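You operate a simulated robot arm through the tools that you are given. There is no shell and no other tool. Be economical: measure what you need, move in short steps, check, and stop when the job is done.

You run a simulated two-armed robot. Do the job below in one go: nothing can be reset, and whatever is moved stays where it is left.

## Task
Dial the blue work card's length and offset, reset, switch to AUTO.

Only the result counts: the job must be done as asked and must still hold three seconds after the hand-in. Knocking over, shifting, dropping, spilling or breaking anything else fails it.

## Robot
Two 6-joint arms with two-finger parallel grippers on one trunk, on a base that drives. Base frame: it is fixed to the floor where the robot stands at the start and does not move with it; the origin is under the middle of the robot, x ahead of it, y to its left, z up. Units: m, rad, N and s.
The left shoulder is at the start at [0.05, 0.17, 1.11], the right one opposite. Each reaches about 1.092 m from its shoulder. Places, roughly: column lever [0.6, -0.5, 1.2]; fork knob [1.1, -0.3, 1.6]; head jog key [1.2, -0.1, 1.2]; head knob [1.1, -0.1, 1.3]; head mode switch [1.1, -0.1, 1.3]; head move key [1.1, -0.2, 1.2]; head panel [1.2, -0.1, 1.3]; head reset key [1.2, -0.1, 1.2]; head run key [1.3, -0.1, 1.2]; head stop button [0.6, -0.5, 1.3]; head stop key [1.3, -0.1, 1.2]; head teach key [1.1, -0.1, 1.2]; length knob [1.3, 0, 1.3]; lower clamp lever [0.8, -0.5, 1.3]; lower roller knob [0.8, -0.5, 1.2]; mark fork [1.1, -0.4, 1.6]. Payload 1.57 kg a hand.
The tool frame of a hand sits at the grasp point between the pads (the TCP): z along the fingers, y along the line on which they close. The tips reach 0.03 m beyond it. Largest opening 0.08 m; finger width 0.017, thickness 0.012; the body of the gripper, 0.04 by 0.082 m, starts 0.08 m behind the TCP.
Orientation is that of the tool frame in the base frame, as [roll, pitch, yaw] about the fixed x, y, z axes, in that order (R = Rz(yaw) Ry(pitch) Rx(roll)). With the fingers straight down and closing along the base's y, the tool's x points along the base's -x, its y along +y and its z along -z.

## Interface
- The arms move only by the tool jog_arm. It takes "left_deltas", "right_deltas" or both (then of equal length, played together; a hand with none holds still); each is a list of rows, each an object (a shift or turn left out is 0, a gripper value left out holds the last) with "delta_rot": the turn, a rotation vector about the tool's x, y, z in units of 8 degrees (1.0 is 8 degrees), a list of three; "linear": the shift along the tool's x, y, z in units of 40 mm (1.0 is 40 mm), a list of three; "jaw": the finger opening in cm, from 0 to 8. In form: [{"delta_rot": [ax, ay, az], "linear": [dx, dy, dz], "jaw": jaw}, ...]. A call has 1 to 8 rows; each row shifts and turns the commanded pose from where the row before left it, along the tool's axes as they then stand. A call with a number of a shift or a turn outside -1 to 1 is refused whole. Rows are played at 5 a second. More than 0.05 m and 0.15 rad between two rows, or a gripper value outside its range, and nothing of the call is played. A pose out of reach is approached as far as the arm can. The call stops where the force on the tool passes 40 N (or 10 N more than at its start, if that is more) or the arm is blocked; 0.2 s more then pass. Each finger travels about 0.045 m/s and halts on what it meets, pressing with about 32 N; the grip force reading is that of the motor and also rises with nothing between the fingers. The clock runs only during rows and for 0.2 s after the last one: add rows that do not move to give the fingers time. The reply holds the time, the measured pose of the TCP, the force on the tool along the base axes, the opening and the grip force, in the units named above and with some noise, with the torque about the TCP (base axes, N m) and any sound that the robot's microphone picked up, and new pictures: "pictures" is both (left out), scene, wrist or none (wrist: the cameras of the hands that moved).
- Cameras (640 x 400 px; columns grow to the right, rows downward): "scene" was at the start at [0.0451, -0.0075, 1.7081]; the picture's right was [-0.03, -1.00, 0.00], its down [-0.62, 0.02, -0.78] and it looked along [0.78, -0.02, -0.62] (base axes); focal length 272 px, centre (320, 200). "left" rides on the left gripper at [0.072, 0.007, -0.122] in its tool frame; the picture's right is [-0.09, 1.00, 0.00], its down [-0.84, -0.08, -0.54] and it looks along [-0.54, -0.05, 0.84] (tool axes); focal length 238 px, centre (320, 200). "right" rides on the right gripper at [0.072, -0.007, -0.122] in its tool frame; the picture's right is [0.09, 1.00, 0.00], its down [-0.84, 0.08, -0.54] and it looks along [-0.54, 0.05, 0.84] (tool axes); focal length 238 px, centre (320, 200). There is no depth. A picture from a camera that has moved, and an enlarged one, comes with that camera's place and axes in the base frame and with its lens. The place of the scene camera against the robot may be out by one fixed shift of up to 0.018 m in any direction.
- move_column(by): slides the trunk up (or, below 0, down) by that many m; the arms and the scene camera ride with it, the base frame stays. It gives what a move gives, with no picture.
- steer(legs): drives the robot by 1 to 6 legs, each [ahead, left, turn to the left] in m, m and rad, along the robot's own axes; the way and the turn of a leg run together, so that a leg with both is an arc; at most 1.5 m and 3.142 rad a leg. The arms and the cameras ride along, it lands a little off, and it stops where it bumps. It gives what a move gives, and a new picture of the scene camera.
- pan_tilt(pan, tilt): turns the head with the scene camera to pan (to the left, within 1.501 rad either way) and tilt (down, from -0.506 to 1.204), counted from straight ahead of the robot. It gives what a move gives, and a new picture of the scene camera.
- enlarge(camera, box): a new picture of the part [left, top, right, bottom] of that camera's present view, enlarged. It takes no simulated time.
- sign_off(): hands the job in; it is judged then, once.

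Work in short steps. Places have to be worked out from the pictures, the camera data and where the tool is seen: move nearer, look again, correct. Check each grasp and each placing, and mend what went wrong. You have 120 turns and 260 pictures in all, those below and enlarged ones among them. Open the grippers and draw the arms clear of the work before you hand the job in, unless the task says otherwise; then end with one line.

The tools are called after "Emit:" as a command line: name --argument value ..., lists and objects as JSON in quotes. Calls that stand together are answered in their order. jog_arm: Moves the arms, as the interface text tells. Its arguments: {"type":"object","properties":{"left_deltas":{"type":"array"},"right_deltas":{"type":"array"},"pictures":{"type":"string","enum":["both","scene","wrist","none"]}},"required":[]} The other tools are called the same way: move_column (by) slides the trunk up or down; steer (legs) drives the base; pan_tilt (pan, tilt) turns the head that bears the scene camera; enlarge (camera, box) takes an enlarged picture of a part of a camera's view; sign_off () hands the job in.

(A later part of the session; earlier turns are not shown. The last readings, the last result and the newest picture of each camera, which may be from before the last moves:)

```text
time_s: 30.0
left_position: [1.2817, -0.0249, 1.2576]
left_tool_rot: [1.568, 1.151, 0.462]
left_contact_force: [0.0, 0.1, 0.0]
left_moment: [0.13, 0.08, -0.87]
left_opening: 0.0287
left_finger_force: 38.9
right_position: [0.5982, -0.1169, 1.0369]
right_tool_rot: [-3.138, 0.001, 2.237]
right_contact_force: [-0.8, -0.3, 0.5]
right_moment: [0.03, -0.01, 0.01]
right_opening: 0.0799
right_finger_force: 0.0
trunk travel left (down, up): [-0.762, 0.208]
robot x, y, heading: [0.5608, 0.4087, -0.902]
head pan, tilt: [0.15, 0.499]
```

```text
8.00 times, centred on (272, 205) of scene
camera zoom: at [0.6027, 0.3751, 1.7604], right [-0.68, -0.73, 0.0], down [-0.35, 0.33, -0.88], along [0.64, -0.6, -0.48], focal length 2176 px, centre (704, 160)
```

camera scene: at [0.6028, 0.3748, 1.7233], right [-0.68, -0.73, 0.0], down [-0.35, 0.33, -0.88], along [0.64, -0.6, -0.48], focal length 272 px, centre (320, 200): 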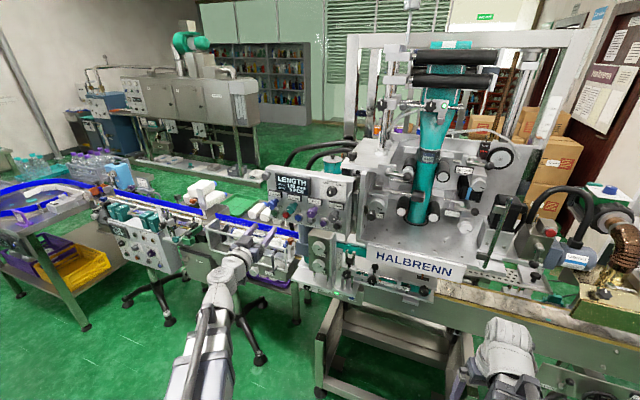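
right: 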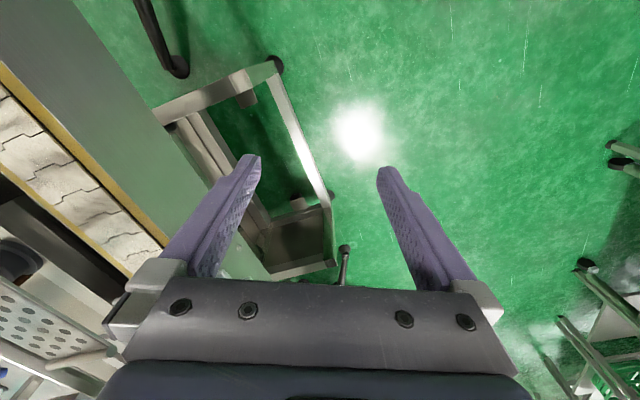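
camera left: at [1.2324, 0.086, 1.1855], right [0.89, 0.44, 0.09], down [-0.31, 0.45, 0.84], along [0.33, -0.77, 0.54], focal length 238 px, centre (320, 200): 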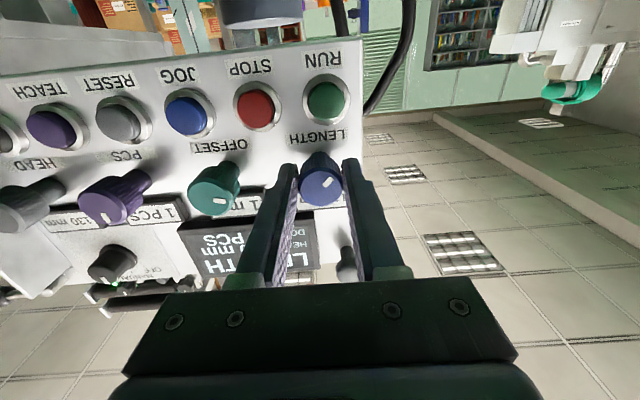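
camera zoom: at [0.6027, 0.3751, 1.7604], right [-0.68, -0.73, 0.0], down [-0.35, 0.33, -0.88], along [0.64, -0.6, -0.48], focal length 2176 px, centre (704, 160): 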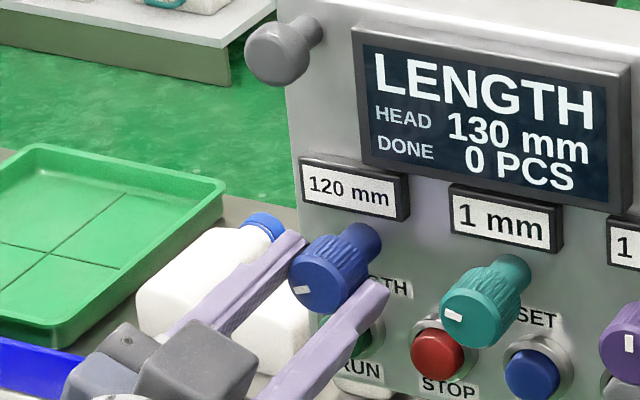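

120 mm now: it steps by 5 mm. I continue with 40° more.

Emit:
jog_arm --left_deltas '[{"delta_rot": [0, 0, 1]}, {"delta_rot": [0, 0, 1]}, {"delta_rot": [0, 0, 1]}, {"delta_rot": [0, 0, 1]}, {"delta_rot": [0, 0, 1]}, {}]' --pictures "none"

Emit:
enlarge --camera "scene" --box '[240, 180, 304, 230]'

```text
time_s: 31.1
left_position: [1.2825, -0.0245, 1.259]
left_tool_rot: [1.565, 0.532, 0.468]
left_contact_force: [4.6, -1.4, 19.5]
left_moment: [0.08, 0.13, -0.61]
left_opening: 0.0287
left_finger_force: 38.4
right_position: [0.5983, -0.1169, 1.0368]
right_tool_rot: [-3.141, 0.003, 2.237]
right_contact_force: [0.0, -0.2, 1.2]
right_moment: [0.0, 0.02, -0.01]
right_opening: 0.0799
right_finger_force: 0.1
trunk travel left (down, up): [-0.762, 0.208]
robot x, y, heading: [0.5611, 0.4072, -0.902]
head pan, tilt: [0.15, 0.499]
stopped in row 5 (left hand): the force on the tool passed its limit at 42 N (the readings are from after the stop); the commanded pose is now the measured one
```

```text
8.00 times, centred on (272, 205) of scene
camera zoom: at [0.6015, 0.3759, 1.7602], right [-0.68, -0.73, 0.0], down [-0.35, 0.33, -0.88], along [0.64, -0.6, -0.48], focal length 2176 px, centre (704, 160)
```

zoom: 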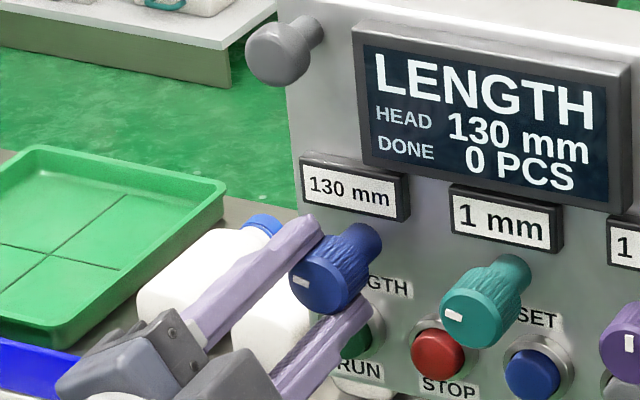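

130 mm, at 20° per step, but the load rose as the fingers turned upright, so the axis is slightly above the TCP. I release, raise the trunk 3 mm and turn the open hand back to about -40°.

Emit:
jog_arm --left_deltas '[{"jaw": 5.2}, {}, {}]' --pictures "none"

Emit:
move_column --by 0.003

Emit:
jog_arm --left_deltas '[{"delta_rot": [0, 0, -1]}, {"delta_rot": [0, 0, -1]}, {"delta_rot": [0, 0, -1]}, {"delta_rot": [0, 0, -1]}, {"delta_rot": [0, 0, -1]}, {"delta_rot": [0, 0, -1]}, {"delta_rot": [0, 0, -1]}]' --pictures "none"

Emit:
jog_arm --left_deltas '[{"delta_rot": [0, 0, -1]}, {"delta_rot": [0, 0, -1]}, {"delta_rot": [0, 0, -1]}, {"delta_rot": [0, 0, -1]}, {"delta_rot": [0, 0, -1]}, {}]' --pictures "wrist"

Emit:
enlarge --camera "scene" --box '[240, 180, 304, 230]'

```text
time_s: 31.9
left_position: [1.2828, -0.0251, 1.2573]
left_tool_rot: [1.567, 0.532, 0.466]
left_contact_force: [-0.1, 1.1, 0.3]
left_moment: [-0.02, 0.0, 0.01]
left_opening: 0.052
left_finger_force: 0.0
right_position: [0.6002, -0.1178, 1.0367]
right_tool_rot: [3.141, 0.0, 2.238]
right_contact_force: [0.2, 0.3, 0.2]
right_moment: [-0.02, 0.0, -0.01]
right_opening: 0.0803
right_finger_force: 0.0
trunk travel left (down, up): [-0.762, 0.208]
robot x, y, heading: [0.5664, 0.4138, -0.901]
head pan, tilt: [0.15, 0.499]
```

```text
time_s: 32.5
left_position: [1.2829, -0.0249, 1.2607]
left_tool_rot: [1.568, 0.53, 0.466]
left_contact_force: [-0.5, 0.6, 1.1]
left_moment: [-0.03, 0.02, 0.0]
left_opening: 0.0521
left_finger_force: 0.1
right_position: [0.5994, -0.1168, 1.04]
right_tool_rot: [3.142, -0.002, 2.238]
right_contact_force: [0.0, 0.2, 0.1]
right_moment: [0.03, 0.01, 0.03]
right_opening: 0.08
right_finger_force: 0.0
trunk travel left (down, up): [-0.765, 0.205]
robot x, y, heading: [0.5608, 0.4128, -0.902]
head pan, tilt: [0.15, 0.499]
```

```text
time_s: 34.0
left_position: [1.283, -0.0249, 1.2609]
left_tool_rot: [1.531, 1.511, 0.425]
left_contact_force: [-0.1, -0.1, 0.8]
left_moment: [0.0, -0.02, 0.01]
left_opening: 0.0521
left_finger_force: 0.2
right_position: [0.5998, -0.1172, 1.0391]
right_tool_rot: [-3.14, 0.001, 2.239]
right_contact_force: [-0.7, -0.4, -1.0]
right_moment: [-0.02, 0.0, 0.0]
right_opening: 0.0799
right_finger_force: 0.0
trunk travel left (down, up): [-0.765, 0.205]
robot x, y, heading: [0.5602, 0.4154, -0.904]
head pan, tilt: [0.15, 0.499]
```

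```text
time_s: 35.5
left_position: [1.282, -0.0264, 1.262]
left_tool_rot: [-1.566, 0.933, -2.67]
left_contact_force: [-0.6, 0.4, 1.0]
left_moment: [-0.01, -0.01, 0.0]
left_opening: 0.0519
left_finger_force: 0.2
right_position: [0.6005, -0.1169, 1.0399]
right_tool_rot: [-3.139, -0.001, 2.239]
right_contact_force: [0.4, 0.0, -0.4]
right_moment: [-0.01, -0.02, 0.01]
right_opening: 0.0799
right_finger_force: 0.0
trunk travel left (down, up): [-0.765, 0.205]
robot x, y, heading: [0.5609, 0.4106, -0.908]
head pan, tilt: [0.15, 0.499]
camera left: at [1.1951, 0.0663, 1.199], right [0.76, 0.38, -0.52], down [0.14, 0.68, 0.72], along [0.63, -0.62, 0.47], focal length 238 px, centre (320, 200)
```

left: 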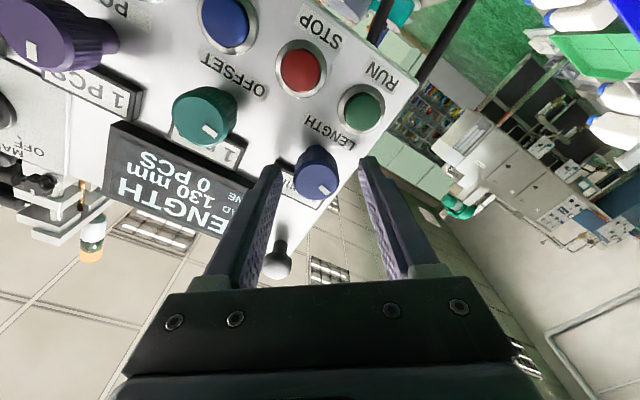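

```text
8.00 times, centred on (272, 205) of scene
camera zoom: at [0.6029, 0.3748, 1.7633], right [-0.68, -0.73, 0.0], down [-0.35, 0.33, -0.88], along [0.64, -0.6, -0.48], focal length 2176 px, centre (704, 160)
```

zoom: 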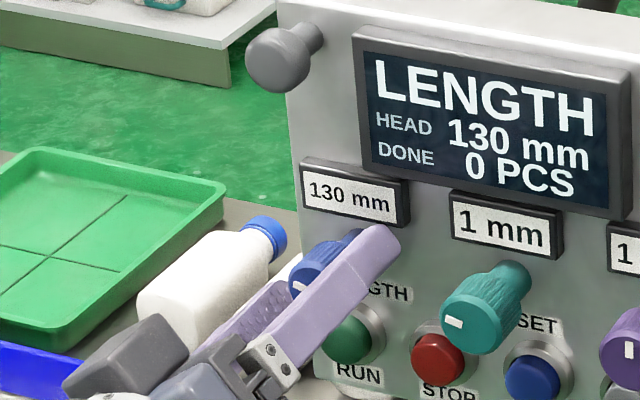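

The hand is at about -37° and free. I close on the knob and turn 40°.

Emit:
jog_arm --left_deltas '[{"jaw": 3}, {"jaw": 1.5}, {}, {"delta_rot": [0, 0, 1]}, {"delta_rot": [0, 0, 1]}, {"delta_rot": [0, 0, 1]}, {"delta_rot": [0, 0, 1]}, {"delta_rot": [0, 0, 1]}]' --pictures "none"

Emit:
enlarge --camera "scene" --box '[240, 180, 304, 230]'

```text
time_s: 37.2
left_position: [1.2789, -0.0253, 1.2616]
left_tool_rot: [1.535, 1.504, 0.431]
left_contact_force: [-9.5, -8.4, 7.8]
left_moment: [-0.88, -0.36, -1.15]
left_opening: 0.0288
left_finger_force: 39.1
right_position: [0.5971, -0.117, 1.0407]
right_tool_rot: [-3.141, 0.001, 2.237]
right_contact_force: [-0.1, 0.3, 0.7]
right_moment: [-0.04, -0.02, -0.03]
right_opening: 0.08
right_finger_force: 0.1
trunk travel left (down, up): [-0.765, 0.205]
robot x, y, heading: [0.5658, 0.412, -0.908]
head pan, tilt: [0.15, 0.499]
```

```text
8.00 times, centred on (272, 205) of scene
camera zoom: at [0.6002, 0.374, 1.7634], right [-0.68, -0.73, 0.0], down [-0.35, 0.33, -0.88], along [0.64, -0.6, -0.48], focal length 2176 px, centre (704, 160)
```

zoom: 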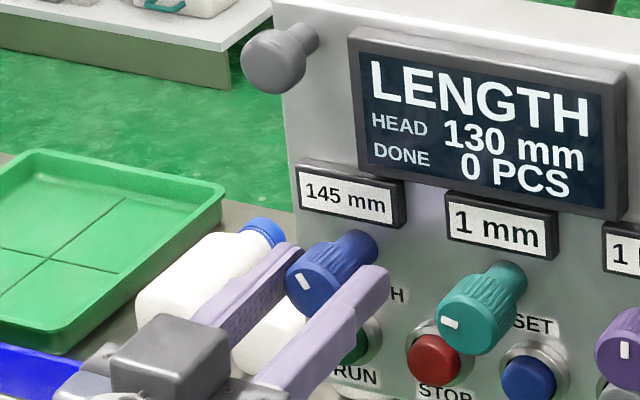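

145 mm already. I turn one more 8° row and check.

Emit:
jog_arm --left_deltas '[{"delta_rot": [0, 0, 1]}, {}]' --pictures "none"

Emit:
enlarge --camera "scene" --box '[240, 180, 304, 230]'

```text
time_s: 37.9
left_position: [1.28, -0.0268, 1.2622]
left_tool_rot: [1.56, 1.368, 0.454]
left_contact_force: [-10.5, -8.2, 7.8]
left_moment: [-0.24, -0.1, -1.18]
left_opening: 0.0284
left_finger_force: 38.4
right_position: [0.5976, -0.1179, 1.04]
right_tool_rot: [3.14, 0.001, 2.236]
right_contact_force: [0.6, 0.3, 0.4]
right_moment: [-0.02, 0.02, -0.02]
right_opening: 0.08
right_finger_force: 0.2
trunk travel left (down, up): [-0.765, 0.205]
robot x, y, heading: [0.5629, 0.4092, -0.904]
head pan, tilt: [0.15, 0.499]
```

```text
8.00 times, centred on (272, 205) of scene
camera zoom: at [0.6001, 0.3738, 1.7634], right [-0.68, -0.73, 0.0], down [-0.35, 0.33, -0.88], along [0.64, -0.6, -0.48], focal length 2176 px, centre (704, 160)
```

zoom: 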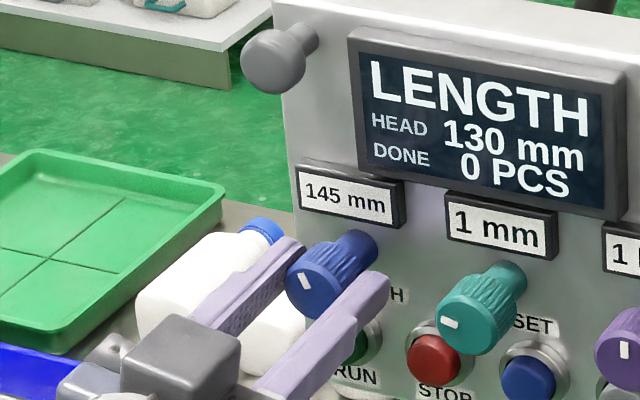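

Still 145. One more 8° row.

Emit:
jog_arm --left_deltas '[{"delta_rot": [0, 0, 1]}, {}]' --pictures "none"

Emit:
enlarge --camera "scene" --box '[240, 180, 304, 230]'

```text
time_s: 38.5
left_position: [1.2789, -0.0273, 1.2608]
left_tool_rot: [1.565, 1.226, 0.46]
left_contact_force: [-12.6, -8.6, 3.4]
left_moment: [-0.14, -0.09, -1.2]
left_opening: 0.0287
left_finger_force: 38.1
right_position: [0.5971, -0.1188, 1.0393]
right_tool_rot: [-3.141, 0.001, 2.237]
right_contact_force: [-0.5, -0.1, -0.3]
right_moment: [-0.01, 0.0, 0.01]
right_opening: 0.0798
right_finger_force: 0.0
trunk travel left (down, up): [-0.765, 0.205]
robot x, y, heading: [0.5605, 0.4101, -0.904]
head pan, tilt: [0.15, 0.499]
```

```text
8.00 times, centred on (272, 205) of scene
camera zoom: at [0.6001, 0.3737, 1.7633], right [-0.68, -0.73, 0.0], down [-0.35, 0.33, -0.88], along [0.64, -0.6, -0.48], focal length 2176 px, centre (704, 160)
```

zoom: 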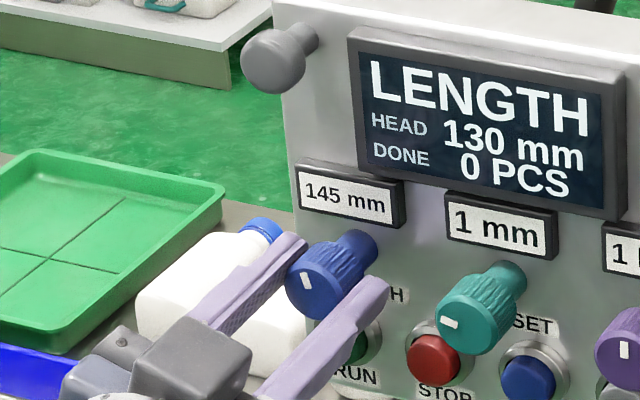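

Still 145. I turn 8° more.

Emit:
jog_arm --left_deltas '[{"delta_rot": [0, 0, 1]}, {}]' --pictures "none"

Emit:
enlarge --camera "scene" --box '[240, 180, 304, 230]'

```text
time_s: 39.0
left_position: [1.2789, -0.0267, 1.262]
left_tool_rot: [1.564, 1.088, 0.462]
left_contact_force: [-13.8, -6.8, 0.5]
left_moment: [0.06, 0.05, -1.31]
left_opening: 0.0287
left_finger_force: 38.3
right_position: [0.5991, -0.1178, 1.0395]
right_tool_rot: [-3.14, 0.001, 2.238]
right_contact_force: [0.2, -1.1, 0.2]
right_moment: [0.02, 0.02, 0.0]
right_opening: 0.0801
right_finger_force: 0.1
trunk travel left (down, up): [-0.765, 0.205]
robot x, y, heading: [0.5644, 0.4121, -0.907]
head pan, tilt: [0.15, 0.499]
```

```text
8.00 times, centred on (272, 205) of scene
camera zoom: at [0.6003, 0.3737, 1.7633], right [-0.68, -0.73, 0.0], down [-0.35, 0.33, -0.88], along [0.64, -0.6, -0.48], focal length 2176 px, centre (704, 160)
```

zoom: 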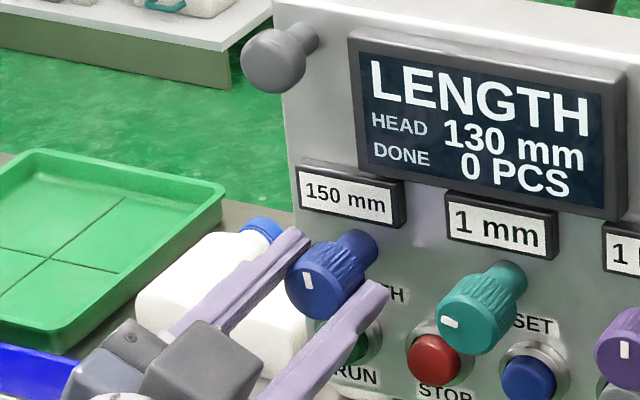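

150 mm reached. I add 4° to settle past the threshold, then open.

Emit:
jog_arm --left_deltas '[{"delta_rot": [0, 0, 0.5]}, {}, {"jaw": 5.2}, {}, {}]' --pictures "none"

Emit:
enlarge --camera "scene" --box '[240, 180, 304, 230]'

```text
time_s: 40.2
left_position: [1.2813, -0.0242, 1.2604]
left_tool_rot: [1.567, 1.022, 0.465]
left_contact_force: [-0.1, -0.8, 0.5]
left_moment: [0.0, -0.03, 0.03]
left_opening: 0.0519
left_finger_force: 0.1
right_position: [0.5998, -0.1177, 1.0405]
right_tool_rot: [-3.14, 0.0, 2.237]
right_contact_force: [0.6, -0.8, -0.2]
right_moment: [0.01, 0.0, 0.02]
right_opening: 0.0799
right_finger_force: 0.1
trunk travel left (down, up): [-0.765, 0.205]
robot x, y, heading: [0.5634, 0.4113, -0.903]
head pan, tilt: [0.15, 0.499]
```

```text
8.00 times, centred on (272, 205) of scene
camera zoom: at [0.6029, 0.3748, 1.7633], right [-0.68, -0.73, 0.0], down [-0.35, 0.33, -0.88], along [0.64, -0.6, -0.48], focal length 2176 px, centre (704, 160)
```

zoom: 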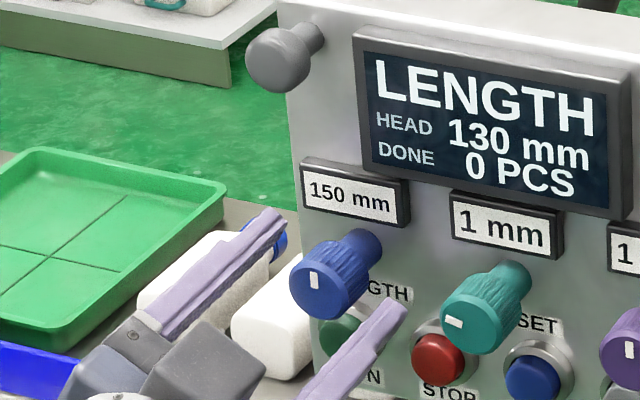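

Length holds at 150. I retreat 65 mm, shift sideways 74 mm to the teal offset knob, and roll to about +55° so I can turn it counter-clockwise.

Emit:
jog_arm --left_deltas '[{"linear": [0, 0, -0.8]}, {"linear": [0, 0, -0.8]}, {"linear": [-0.48, -0.79, 0]}, {"linear": [-0.48, -0.79, 0]}, {"delta_rot": [0, 0, 1]}, {"delta_rot": [0, 0, 1]}, {"delta_rot": [0, 0, 1]}, {}]' --pictures "wrist"

Emit:
enlarge --camera "scene" --box '[250, 180, 314, 230]'

```text
time_s: 42.0
left_position: [1.1885, -0.0026, 1.2603]
left_tool_rot: [1.569, 0.599, 0.467]
left_contact_force: [1.1, -0.8, -1.2]
left_moment: [-0.01, -0.03, -0.04]
left_opening: 0.0517
left_finger_force: 0.0
right_position: [0.5999, -0.1169, 1.0396]
right_tool_rot: [-3.14, -0.001, 2.236]
right_contact_force: [-0.3, -0.5, -1.1]
right_moment: [0.02, 0.0, 0.0]
right_opening: 0.08
right_finger_force: 0.0
trunk travel left (down, up): [-0.765, 0.205]
robot x, y, heading: [0.5619, 0.4113, -0.905]
head pan, tilt: [0.15, 0.499]
camera left: at [1.1898, 0.1356, 1.2255], right [0.43, 0.22, 0.87], down [-0.9, 0.15, 0.41], along [-0.04, -0.96, 0.27], focal length 238 px, centre (320, 200)
```

left: 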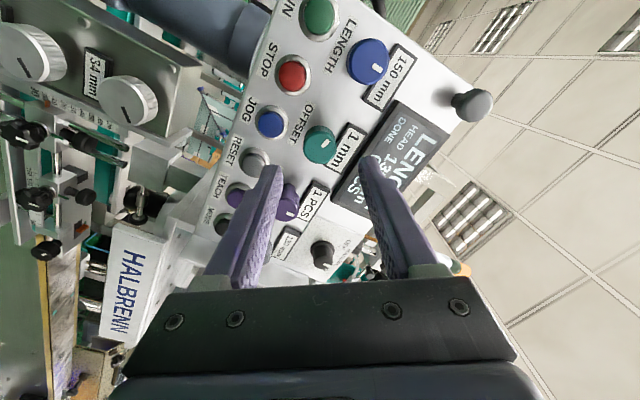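

```text
8.00 times, centred on (282, 205) of scene
camera zoom: at [0.6028, 0.3749, 1.7633], right [-0.68, -0.73, 0.0], down [-0.35, 0.33, -0.88], along [0.64, -0.6, -0.48], focal length 2176 px, centre (624, 160)
```

zoom: 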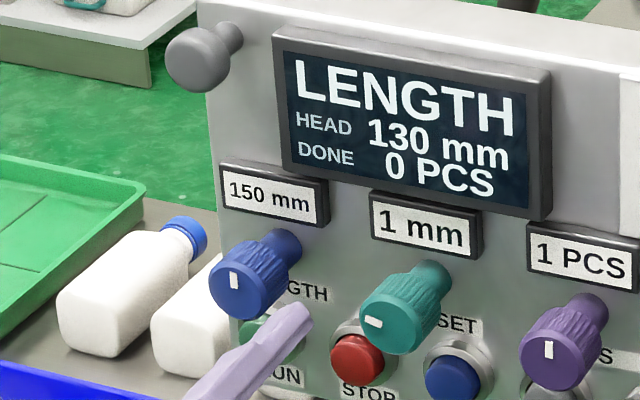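

The teal knob is within about 4 mm of the tool axis. I correct that, advance 64 mm and close on it.

Emit:
jog_arm --left_deltas '[{"linear": [0.08, 0, 0]}, {"linear": [0, 0, 0.8]}, {"linear": [0, 0, 0.8]}, {}]' --pictures "wrist"

Emit:
enlarge --camera "scene" --box '[250, 180, 314, 230]'

```text
time_s: 43.0
left_position: [1.2191, -0.0563, 1.2609]
left_tool_rot: [1.571, 0.6, 0.469]
left_contact_force: [0.3, -0.8, -0.6]
left_moment: [-0.01, 0.01, 0.01]
left_opening: 0.0521
left_finger_force: 0.0
right_position: [0.6, -0.1161, 1.0397]
right_tool_rot: [-3.139, 0.0, 2.238]
right_contact_force: [0.1, -0.7, -0.1]
right_moment: [-0.04, 0.0, -0.03]
right_opening: 0.0801
right_finger_force: 0.0
trunk travel left (down, up): [-0.765, 0.205]
robot x, y, heading: [0.5645, 0.4107, -0.904]
head pan, tilt: [0.15, 0.499]
camera left: at [1.2213, 0.0795, 1.2252], right [0.44, 0.22, 0.87], down [-0.9, 0.15, 0.41], along [-0.04, -0.96, 0.26], focal length 238 px, centre (320, 200)
```

left: 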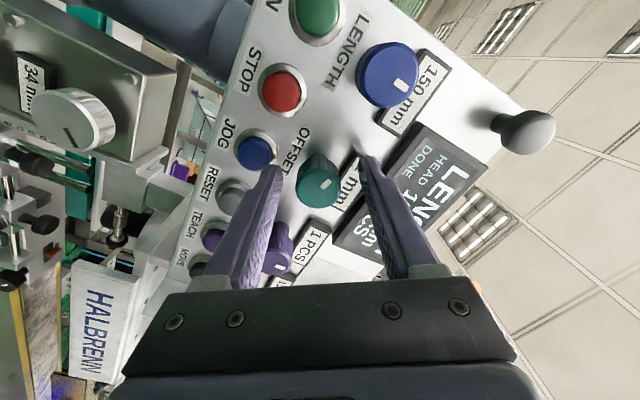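

```text
8.00 times, centred on (282, 205) of scene
camera zoom: at [0.6027, 0.3751, 1.7633], right [-0.68, -0.73, 0.0], down [-0.35, 0.33, -0.88], along [0.64, -0.6, -0.48], focal length 2176 px, centre (624, 160)
```

zoom: 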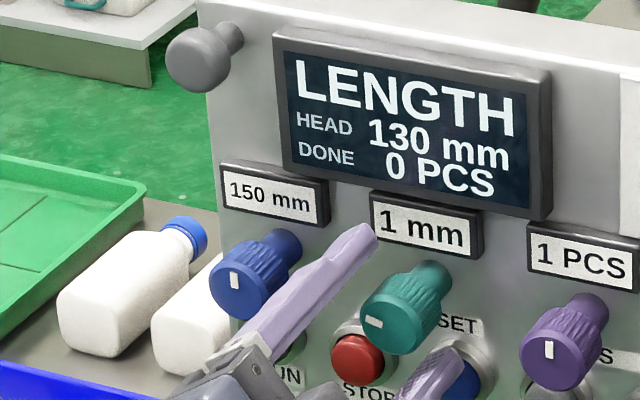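

The knob sits between the fingers at the same depth as before. I close and turn 40° counter-clockwise.

Emit:
jog_arm --left_deltas '[{"jaw": 3}, {"jaw": 1.5}, {}, {"delta_rot": [0, 0, -1]}, {"delta_rot": [0, 0, -1]}, {"delta_rot": [0, 0, -1]}, {"delta_rot": [0, 0, -1]}, {"delta_rot": [0, 0, -1]}]' --pictures "none"

Emit:
enlarge --camera "scene" --box '[250, 180, 314, 230]'

```text
time_s: 44.9
left_position: [1.2159, -0.0606, 1.2597]
left_tool_rot: [1.576, 1.302, 0.468]
left_contact_force: [-18.7, 1.3, -23.4]
left_moment: [1.0, 0.43, -1.02]
left_opening: 0.0288
left_finger_force: 39.2
right_position: [0.5989, -0.1182, 1.0391]
right_tool_rot: [3.141, -0.001, 2.234]
right_contact_force: [0.0, 0.0, -0.8]
right_moment: [0.01, -0.01, 0.02]
right_opening: 0.08
right_finger_force: 0.1
trunk travel left (down, up): [-0.765, 0.205]
robot x, y, heading: [0.5627, 0.4088, -0.907]
head pan, tilt: [0.15, 0.499]
```

```text
8.00 times, centred on (282, 205) of scene
camera zoom: at [0.6019, 0.3731, 1.7634], right [-0.68, -0.73, 0.0], down [-0.35, 0.33, -0.88], along [0.64, -0.6, -0.48], focal length 2176 px, centre (624, 160)
```

zoom: 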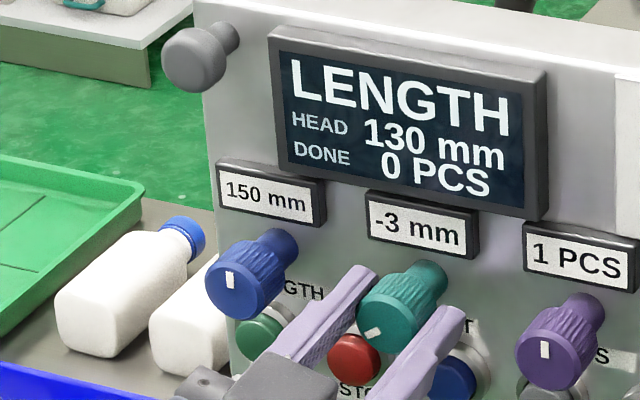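

-3 mm now. I go one row further.

Emit:
jog_arm --left_deltas '[{"delta_rot": [0, 0, -1]}, {}]' --pictures "none"

Emit:
enlarge --camera "scene" --box '[250, 180, 314, 230]'

```text
time_s: 45.5
left_position: [1.2177, -0.0599, 1.2611]
left_tool_rot: [1.577, 1.439, 0.468]
left_contact_force: [-17.5, -5.3, -12.7]
left_moment: [0.12, 0.07, -1.2]
left_opening: 0.0285
left_finger_force: 38.8
right_position: [0.5974, -0.1176, 1.039]
right_tool_rot: [-3.141, 0.0, 2.238]
right_contact_force: [0.6, -0.1, -0.5]
right_moment: [0.0, -0.01, 0.0]
right_opening: 0.0798
right_finger_force: 0.1
trunk travel left (down, up): [-0.765, 0.205]
robot x, y, heading: [0.5619, 0.4136, -0.903]
head pan, tilt: [0.15, 0.499]
```

```text
8.00 times, centred on (282, 205) of scene
camera zoom: at [0.6011, 0.373, 1.7634], right [-0.68, -0.73, 0.0], down [-0.35, 0.33, -0.88], along [0.64, -0.6, -0.48], focal length 2176 px, centre (624, 160)
```

zoom: 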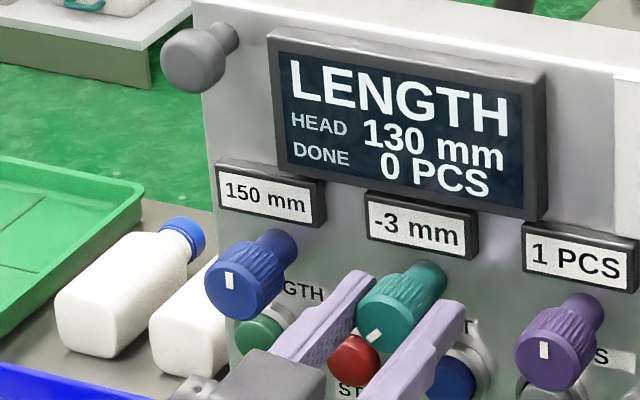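

Still -3. One more 8° row.

Emit:
jog_arm --left_deltas '[{"delta_rot": [0, 0, -1]}, {}]' --pictures "none"

Emit:
enlarge --camera "scene" --box '[250, 180, 314, 230]'

```text
time_s: 46.0
left_position: [1.2151, -0.0597, 1.2603]
left_tool_rot: [-1.678, 1.562, -2.783]
left_contact_force: [-14.7, -10.2, -3.1]
left_moment: [0.01, 0.0, -1.11]
left_opening: 0.0285
left_finger_force: 38.1
right_position: [0.598, -0.1183, 1.0387]
right_tool_rot: [3.14, 0.001, 2.237]
right_contact_force: [-1.0, 0.3, 0.0]
right_moment: [-0.01, -0.05, 0.01]
right_opening: 0.0801
right_finger_force: 0.0
trunk travel left (down, up): [-0.765, 0.205]
robot x, y, heading: [0.5624, 0.4093, -0.903]
head pan, tilt: [0.15, 0.499]
```

```text
8.00 times, centred on (282, 205) of scene
camera zoom: at [0.6006, 0.3728, 1.7634], right [-0.68, -0.73, 0.0], down [-0.35, 0.33, -0.88], along [0.64, -0.6, -0.48], focal length 2176 px, centre (624, 160)
```

zoom: 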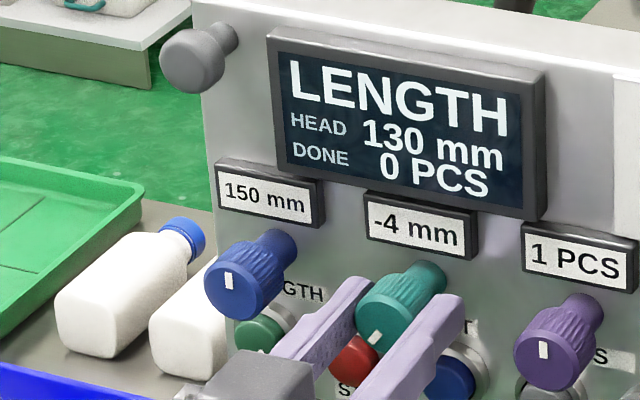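

-4. Another 8° row.

Emit:
jog_arm --left_deltas '[{"delta_rot": [0, 0, -1]}, {}]' --pictures "none"

Emit:
enlarge --camera "scene" --box '[250, 180, 314, 230]'

```text
time_s: 46.6
left_position: [1.2165, -0.0603, 1.2596]
left_tool_rot: [-1.58, 1.423, -2.686]
left_contact_force: [-13.5, -13.3, 2.1]
left_moment: [-0.27, -0.16, -0.9]
left_opening: 0.0287
left_finger_force: 38.5
right_position: [0.5978, -0.1183, 1.0398]
right_tool_rot: [3.139, -0.001, 2.239]
right_contact_force: [-0.3, -1.0, 0.3]
right_moment: [0.0, -0.03, 0.02]
right_opening: 0.08
right_finger_force: 0.1
trunk travel left (down, up): [-0.765, 0.205]
robot x, y, heading: [0.5622, 0.4133, -0.903]
head pan, tilt: [0.15, 0.499]
```

```text
8.00 times, centred on (282, 205) of scene
camera zoom: at [0.6002, 0.3728, 1.7634], right [-0.68, -0.73, 0.0], down [-0.35, 0.33, -0.88], along [0.64, -0.6, -0.48], focal length 2176 px, centre (624, 160)
```

zoom: 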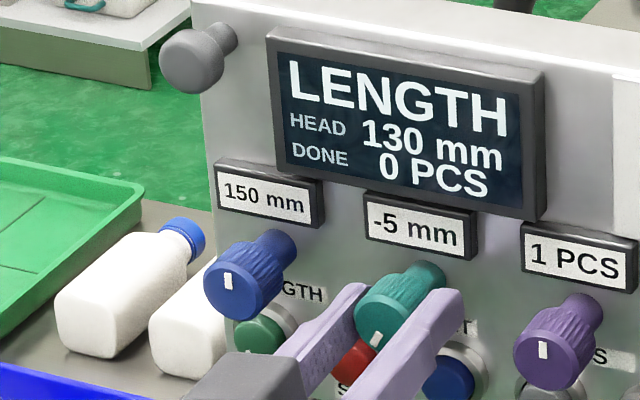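

-5 mm. I open and check that it holds.

Emit:
jog_arm --left_deltas '[{"jaw": 5.2}, {}, {}, {"linear": [0, 0, -0.8]}, {"linear": [0, 0, -0.8]}, {}]' --pictures "wrist"

Emit:
enlarge --camera "scene" --box '[250, 170, 346, 230]'

```text
time_s: 48.0
left_position: [1.1906, 0.0002, 1.2594]
left_tool_rot: [-1.577, 1.423, -2.681]
left_contact_force: [-0.3, -0.4, 0.3]
left_moment: [0.0, 0.02, -0.01]
left_opening: 0.0522
left_finger_force: 0.1
right_position: [0.5993, -0.1179, 1.0409]
right_tool_rot: [-3.139, 0.0, 2.239]
right_contact_force: [0.5, -0.3, 0.1]
right_moment: [0.0, -0.03, 0.01]
right_opening: 0.0804
right_finger_force: 0.1
trunk travel left (down, up): [-0.765, 0.205]
robot x, y, heading: [0.5604, 0.4096, -0.906]
head pan, tilt: [0.15, 0.499]
camera left: at [1.1325, 0.1068, 1.1881], right [0.89, 0.45, -0.06], down [-0.2, 0.5, 0.84], along [0.41, -0.74, 0.54], focal length 238 px, centre (320, 200)
```

left: 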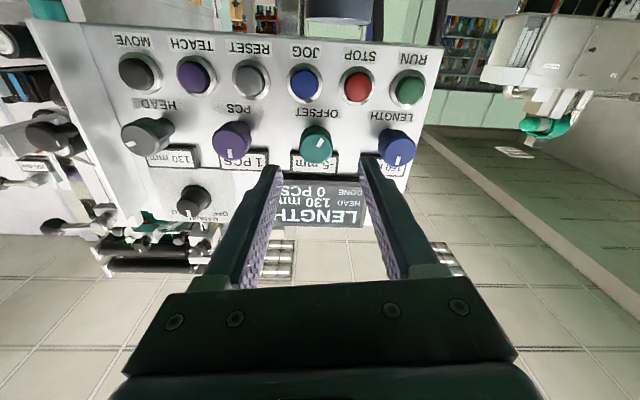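

```text
6.67 times, centred on (298, 200) of scene
camera zoom: at [0.603, 0.3746, 1.7633], right [-0.68, -0.73, 0.0], down [-0.35, 0.33, -0.88], along [0.64, -0.6, -0.48], focal length 1813 px, centre (467, 200)
```

zoom: 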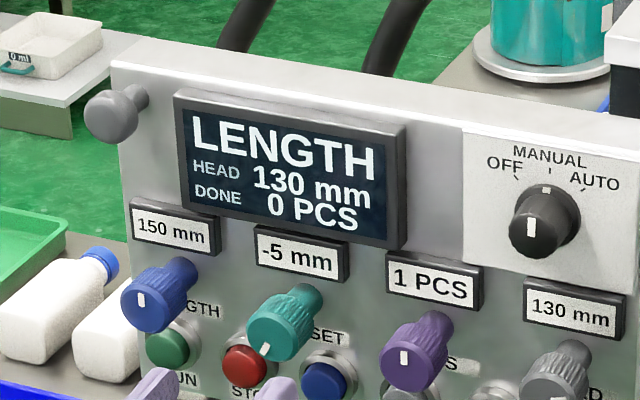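

Offset holds at -5 mm. Next is the RESET key, which I put at about (1.184, -0.12, 1.214). I level the roll, close the jaw, move sideways 60 mm while still back, and lower the trunk 45 mm.

Emit:
jog_arm --left_deltas '[{"delta_rot": [0, 0, 0.53], "jaw": 2}, {"delta_rot": [0, 0, 0.53], "jaw": 0}, {"linear": [0, -0.75, 0]}, {"linear": [0, -0.75, 0]}, {}]' --pictures "none"

Emit:
move_column --by -0.045

Emit:
jog_arm --left_deltas '[{}]' --pictures "both"

Emit:
enlarge --camera "scene" --box '[250, 170, 346, 230]'

```text
time_s: 49.2
left_position: [1.137, -0.0267, 1.2605]
left_tool_rot: [0.235, 1.568, -0.869]
left_contact_force: [-0.7, -1.1, -0.2]
left_moment: [-0.01, -0.02, -0.01]
left_opening: 0.0
left_finger_force: 22.1
right_position: [0.6001, -0.1165, 1.0405]
right_tool_rot: [-3.139, 0.001, 2.238]
right_contact_force: [0.9, 0.0, -1.0]
right_moment: [0.0, 0.0, 0.0]
right_opening: 0.0799
right_finger_force: 0.1
trunk travel left (down, up): [-0.765, 0.205]
robot x, y, heading: [0.5628, 0.4125, -0.902]
head pan, tilt: [0.15, 0.499]
```

```text
time_s: 50.1
left_position: [1.1376, -0.0273, 1.2158]
left_tool_rot: [0.025, 1.569, -1.078]
left_contact_force: [-0.4, 0.0, 0.0]
left_moment: [-0.01, -0.02, -0.01]
left_opening: 0.0001
left_finger_force: 21.5
right_position: [0.5997, -0.1165, 0.994]
right_tool_rot: [-3.141, -0.001, 2.239]
right_contact_force: [-0.1, -0.7, 0.4]
right_moment: [0.01, -0.01, 0.01]
right_opening: 0.08
right_finger_force: 0.1
trunk travel left (down, up): [-0.72, 0.25]
robot x, y, heading: [0.5623, 0.4122, -0.901]
head pan, tilt: [0.15, 0.499]
```

```text
time_s: 50.5
left_position: [1.1364, -0.0274, 1.2156]
left_tool_rot: [0.03, 1.569, -1.076]
left_contact_force: [0.7, -0.5, 0.0]
left_moment: [-0.01, 0.03, -0.02]
left_opening: 0.0001
left_finger_force: 21.9
right_position: [0.5991, -0.1172, 0.9943]
right_tool_rot: [-3.14, -0.002, 2.236]
right_contact_force: [0.5, 0.4, -0.2]
right_moment: [-0.01, 0.02, -0.03]
right_opening: 0.08
right_finger_force: 0.2
trunk travel left (down, up): [-0.72, 0.25]
robot x, y, heading: [0.5639, 0.407, -0.903]
head pan, tilt: [0.15, 0.499]
camera scene: at [0.6028, 0.3749, 1.7183], right [-0.68, -0.73, 0.0], down [-0.35, 0.33, -0.88], along [0.64, -0.6, -0.48], focal length 272 px, centre (320, 200)
camera left: at [1.0891, 0.0851, 1.1437], right [0.89, 0.45, 0.09], down [-0.31, 0.45, 0.84], along [0.33, -0.77, 0.54], focal length 238 px, centre (320, 200)
```

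scene: 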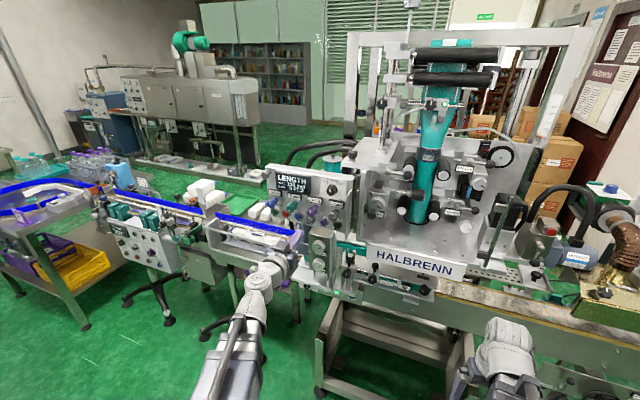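
left: 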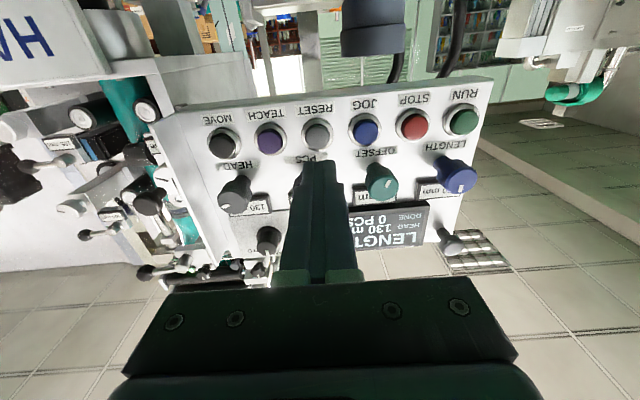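

```text
6.67 times, centred on (298, 200) of scene
camera zoom: at [0.6028, 0.3749, 1.7183], right [-0.68, -0.73, 0.0], down [-0.35, 0.33, -0.88], along [0.64, -0.6, -0.48], focal length 1813 px, centre (467, 200)
```

zoom: 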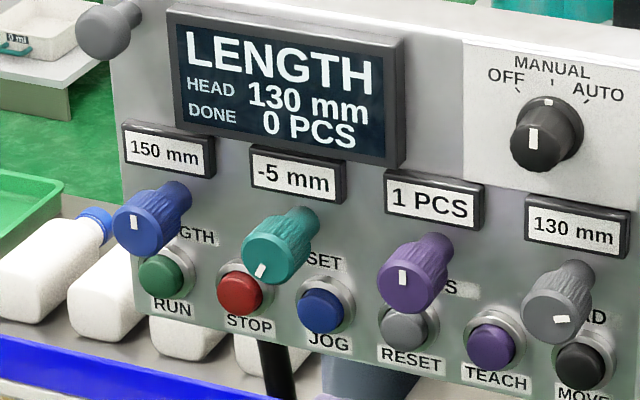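

Triangulation puts the RESET key at (1.188, -0.137, 1.216), about 85 mm ahead of the tips, 3 mm to the side, at the right height. I advance 60 mm and check.

Emit:
jog_arm --left_deltas '[{"linear": [0, -0.07, 0.75]}, {"linear": [0, 0, 0.75]}, {}]' --pictures "wrist"

Emit:
enlarge --camera "scene" --box '[250, 170, 346, 230]'

```text
time_s: 51.3
left_position: [1.1617, -0.0812, 1.2164]
left_tool_rot: [0.035, 1.569, -1.069]
left_contact_force: [0.7, 0.5, 0.9]
left_moment: [-0.02, 0.0, 0.01]
left_opening: 0.0002
left_finger_force: 21.8
right_position: [0.5995, -0.1174, 0.9943]
right_tool_rot: [-3.139, 0.0, 2.236]
right_contact_force: [0.0, 0.7, -0.1]
right_moment: [-0.01, 0.01, 0.03]
right_opening: 0.0803
right_finger_force: 0.2
trunk travel left (down, up): [-0.72, 0.25]
robot x, y, heading: [0.5615, 0.411, -0.904]
head pan, tilt: [0.15, 0.499]
camera left: at [1.1137, 0.0305, 1.1437], right [0.89, 0.45, 0.09], down [-0.31, 0.45, 0.84], along [0.33, -0.77, 0.54], focal length 238 px, centre (320, 200)
```

left: 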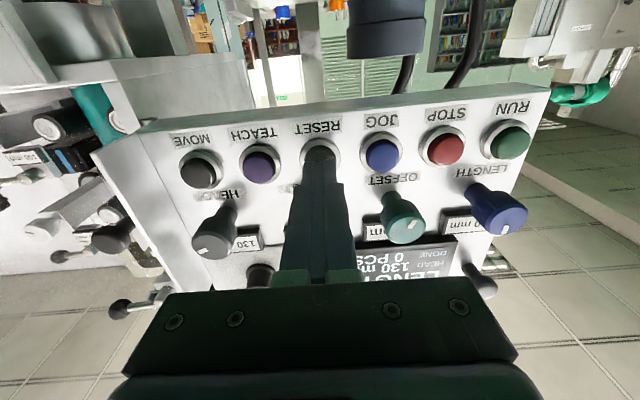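

```text
6.67 times, centred on (298, 200) of scene
camera zoom: at [0.6027, 0.3751, 1.7183], right [-0.68, -0.73, 0.0], down [-0.35, 0.33, -0.88], along [0.64, -0.6, -0.48], focal length 1813 px, centre (467, 200)
```

zoom: 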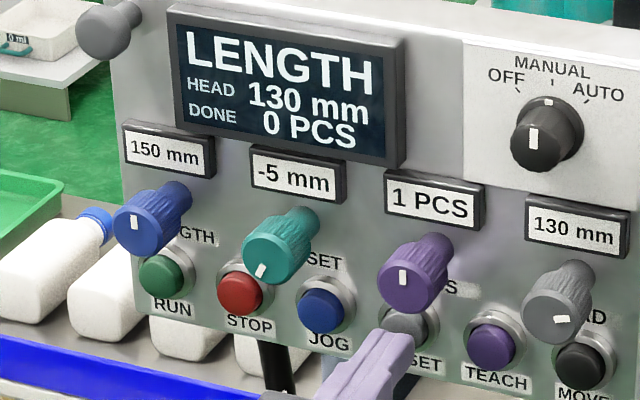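

The tips are right in front of the RESET key. I press in small steps.

Emit:
jog_arm --left_deltas '[{"linear": [0, 0, 0.2]}, {"linear": [0, 0, 0.15]}, {"linear": [0, 0, 0.15]}, {}]' --pictures "none"

Emit:
enlarge --camera "scene" --box '[250, 170, 346, 230]'

```text
time_s: 52.3
left_position: [1.1687, -0.0952, 1.2169]
left_tool_rot: [0.163, 1.567, -0.938]
left_contact_force: [-17.1, 28.6, -16.3]
left_moment: [0.52, 0.2, -0.14]
left_opening: 0.0
left_finger_force: 21.5
right_position: [0.5997, -0.1149, 0.996]
right_tool_rot: [-3.139, 0.004, 2.237]
right_contact_force: [-0.8, 0.7, -0.2]
right_moment: [-0.01, 0.01, -0.01]
right_opening: 0.0799
right_finger_force: 0.1
trunk travel left (down, up): [-0.72, 0.25]
robot x, y, heading: [0.5589, 0.4113, -0.901]
head pan, tilt: [0.15, 0.499]
heard: click
```

```text
6.67 times, centred on (298, 200) of scene
camera zoom: at [0.6013, 0.3787, 1.7182], right [-0.68, -0.73, 0.0], down [-0.35, 0.33, -0.88], along [0.64, -0.6, -0.48], focal length 1813 px, centre (467, 200)
```

zoom: 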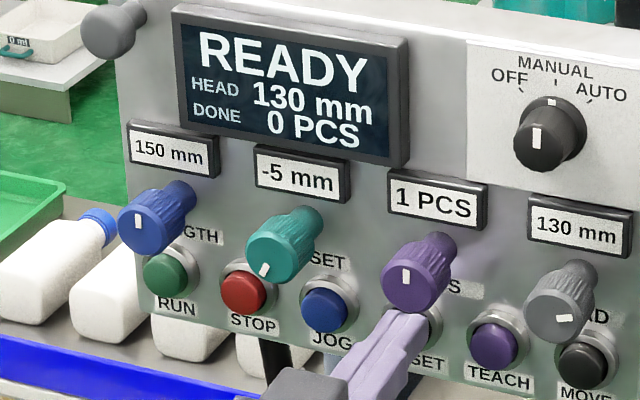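

The panel clicked and shows READY, with 150 and -5 kept. I back off 80 mm, raise the trunk 0.14 m, then move sideways 74 mm to the mode switch.

Emit:
jog_arm --left_deltas '[{"linear": [0, 0, -1]}, {"linear": [0, 0, -1]}, {}]' --pictures "none"

Emit:
move_column --by 0.14

Emit:
jog_arm --left_deltas '[{"linear": [0, -0.92, 0], "jaw": 2.5}, {"linear": [0, -0.92, 0], "jaw": 5}, {}, {}]' --pictures "wrist"

Emit:
enlarge --camera "scene" --box '[264, 180, 360, 240]'

```text
time_s: 53.1
left_position: [1.1339, -0.0301, 1.2141]
left_tool_rot: [-0.069, 1.568, -1.174]
left_contact_force: [0.3, -0.7, -0.1]
left_moment: [0.01, -0.01, 0.0]
left_opening: 0.0001
left_finger_force: 21.1
right_position: [0.6001, -0.1182, 0.9956]
right_tool_rot: [-3.139, -0.002, 2.238]
right_contact_force: [-1.0, -0.9, -0.2]
right_moment: [0.03, 0.03, 0.0]
right_opening: 0.0804
right_finger_force: 0.1
trunk travel left (down, up): [-0.72, 0.25]
robot x, y, heading: [0.5617, 0.4068, -0.903]
head pan, tilt: [0.15, 0.499]
```

```text
time_s: 54.8
left_position: [1.134, -0.0284, 1.3549]
left_tool_rot: [0.001, 1.569, -1.103]
left_contact_force: [-0.7, 0.0, -0.4]
left_moment: [0.01, -0.01, 0.0]
left_opening: 0.0002
left_finger_force: 21.1
right_position: [0.5991, -0.1171, 1.1354]
right_tool_rot: [-3.14, 0.0, 2.239]
right_contact_force: [0.7, -0.7, -0.3]
right_moment: [-0.02, -0.02, -0.01]
right_opening: 0.0802
right_finger_force: 0.1
trunk travel left (down, up): [-0.86, 0.11]
robot x, y, heading: [0.5602, 0.4102, -0.899]
head pan, tilt: [0.15, 0.499]
```

```text
time_s: 55.8
left_position: [1.069, -0.0612, 1.3559]
left_tool_rot: [-0.023, 1.569, -1.125]
left_contact_force: [0.3, 0.7, 0.2]
left_moment: [-0.02, 0.02, -0.02]
left_opening: 0.0499
left_finger_force: 0.1
right_position: [0.599, -0.1178, 1.136]
right_tool_rot: [-3.14, 0.0, 2.237]
right_contact_force: [-0.1, 0.1, -0.4]
right_moment: [0.0, 0.03, 0.02]
right_opening: 0.0799
right_finger_force: 0.0
trunk travel left (down, up): [-0.86, 0.11]
robot x, y, heading: [0.5613, 0.411, -0.902]
head pan, tilt: [0.15, 0.499]
camera left: at [1.0214, 0.0498, 1.2838], right [0.89, 0.45, 0.09], down [-0.31, 0.45, 0.84], along [0.33, -0.77, 0.54], focal length 238 px, centre (320, 200)
```

left: 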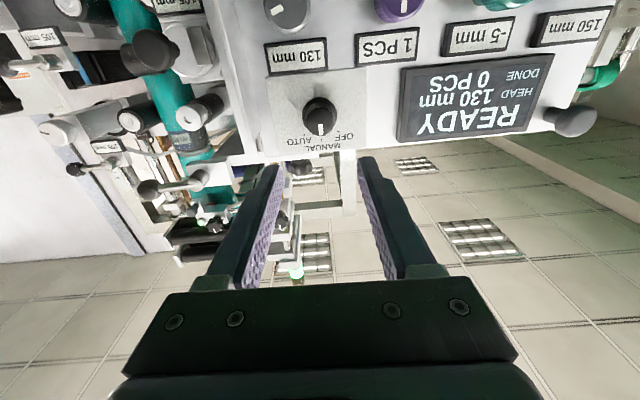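

```text
6.67 times, centred on (312, 210) of scene
camera zoom: at [0.6026, 0.3747, 1.8583], right [-0.68, -0.73, 0.0], down [-0.35, 0.33, -0.88], along [0.64, -0.6, -0.48], focal length 1813 px, centre (373, 133)
```

zoom: 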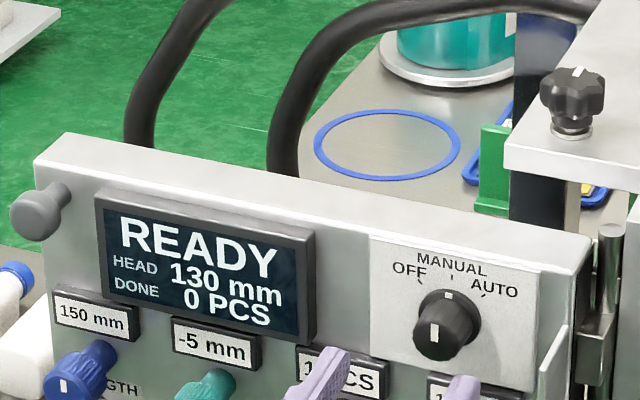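

The mode switch face is at about (1.113, -0.145, 1.344): aligned sideways, 12 mm below the TCP. I lower 12 mm, advance 50 mm and check.

Emit:
move_column --by -0.012

Emit:
jog_arm --left_deltas '[{"linear": [0, 0.04, 0.6], "jaw": 4.6}, {"linear": [0, 0, 0.65]}, {}]' --pictures "wrist"

Emit:
enlarge --camera "scene" --box '[280, 185, 360, 235]'

```text
time_s: 56.4
left_position: [1.0703, -0.0611, 1.3438]
left_tool_rot: [-0.056, 1.568, -1.16]
left_contact_force: [0.4, -0.6, -0.4]
left_moment: [0.03, 0.0, 0.02]
left_opening: 0.05
left_finger_force: 0.0
right_position: [0.5983, -0.1172, 1.1218]
right_tool_rot: [-3.141, -0.002, 2.237]
right_contact_force: [0.8, 0.1, -1.0]
right_moment: [-0.01, 0.01, 0.05]
right_opening: 0.0798
right_finger_force: 0.1
trunk travel left (down, up): [-0.848, 0.122]
robot x, y, heading: [0.5603, 0.4126, -0.907]
head pan, tilt: [0.15, 0.499]
```

```text
time_s: 57.2
left_position: [1.0927, -0.1064, 1.3438]
left_tool_rot: [-0.068, 1.568, -1.171]
left_contact_force: [0.5, -0.3, 0.0]
left_moment: [-0.03, 0.0, 0.04]
left_opening: 0.0459
left_finger_force: 0.0
right_position: [0.5994, -0.1168, 1.1238]
right_tool_rot: [-3.141, 0.0, 2.238]
right_contact_force: [1.0, 0.2, 0.7]
right_moment: [0.0, 0.01, 0.06]
right_opening: 0.0801
right_finger_force: 0.0
trunk travel left (down, up): [-0.848, 0.122]
robot x, y, heading: [0.5616, 0.4118, -0.904]
head pan, tilt: [0.15, 0.499]
camera left: at [1.045, 0.0067, 1.2718], right [0.89, 0.45, 0.09], down [-0.31, 0.45, 0.84], along [0.33, -0.77, 0.54], focal length 238 px, centre (320, 200)
```

left: 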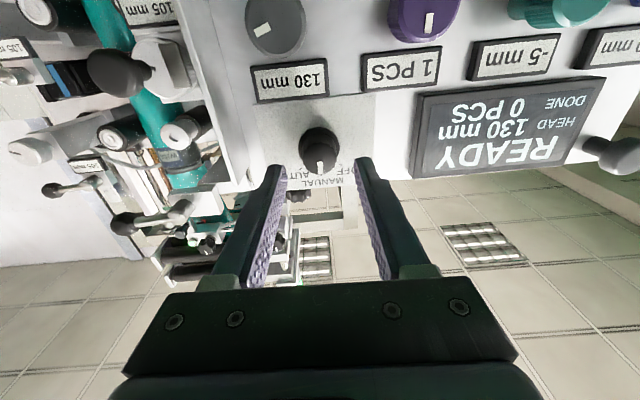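

```text
8.00 times, centred on (320, 210) of scene
camera zoom: at [0.6027, 0.3752, 1.8463], right [-0.68, -0.73, 0.0], down [-0.35, 0.33, -0.88], along [0.64, -0.6, -0.48], focal length 2176 px, centre (320, 120)
```

zoom: 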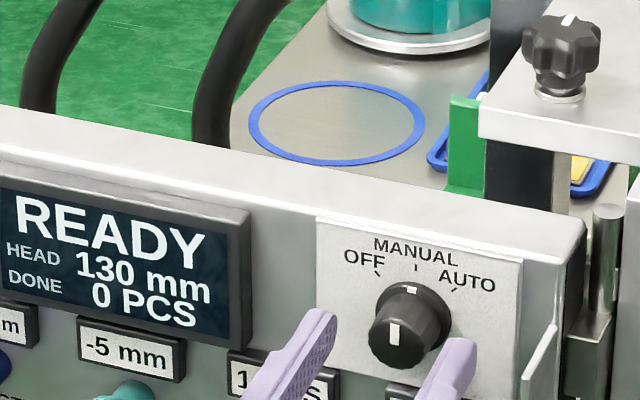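

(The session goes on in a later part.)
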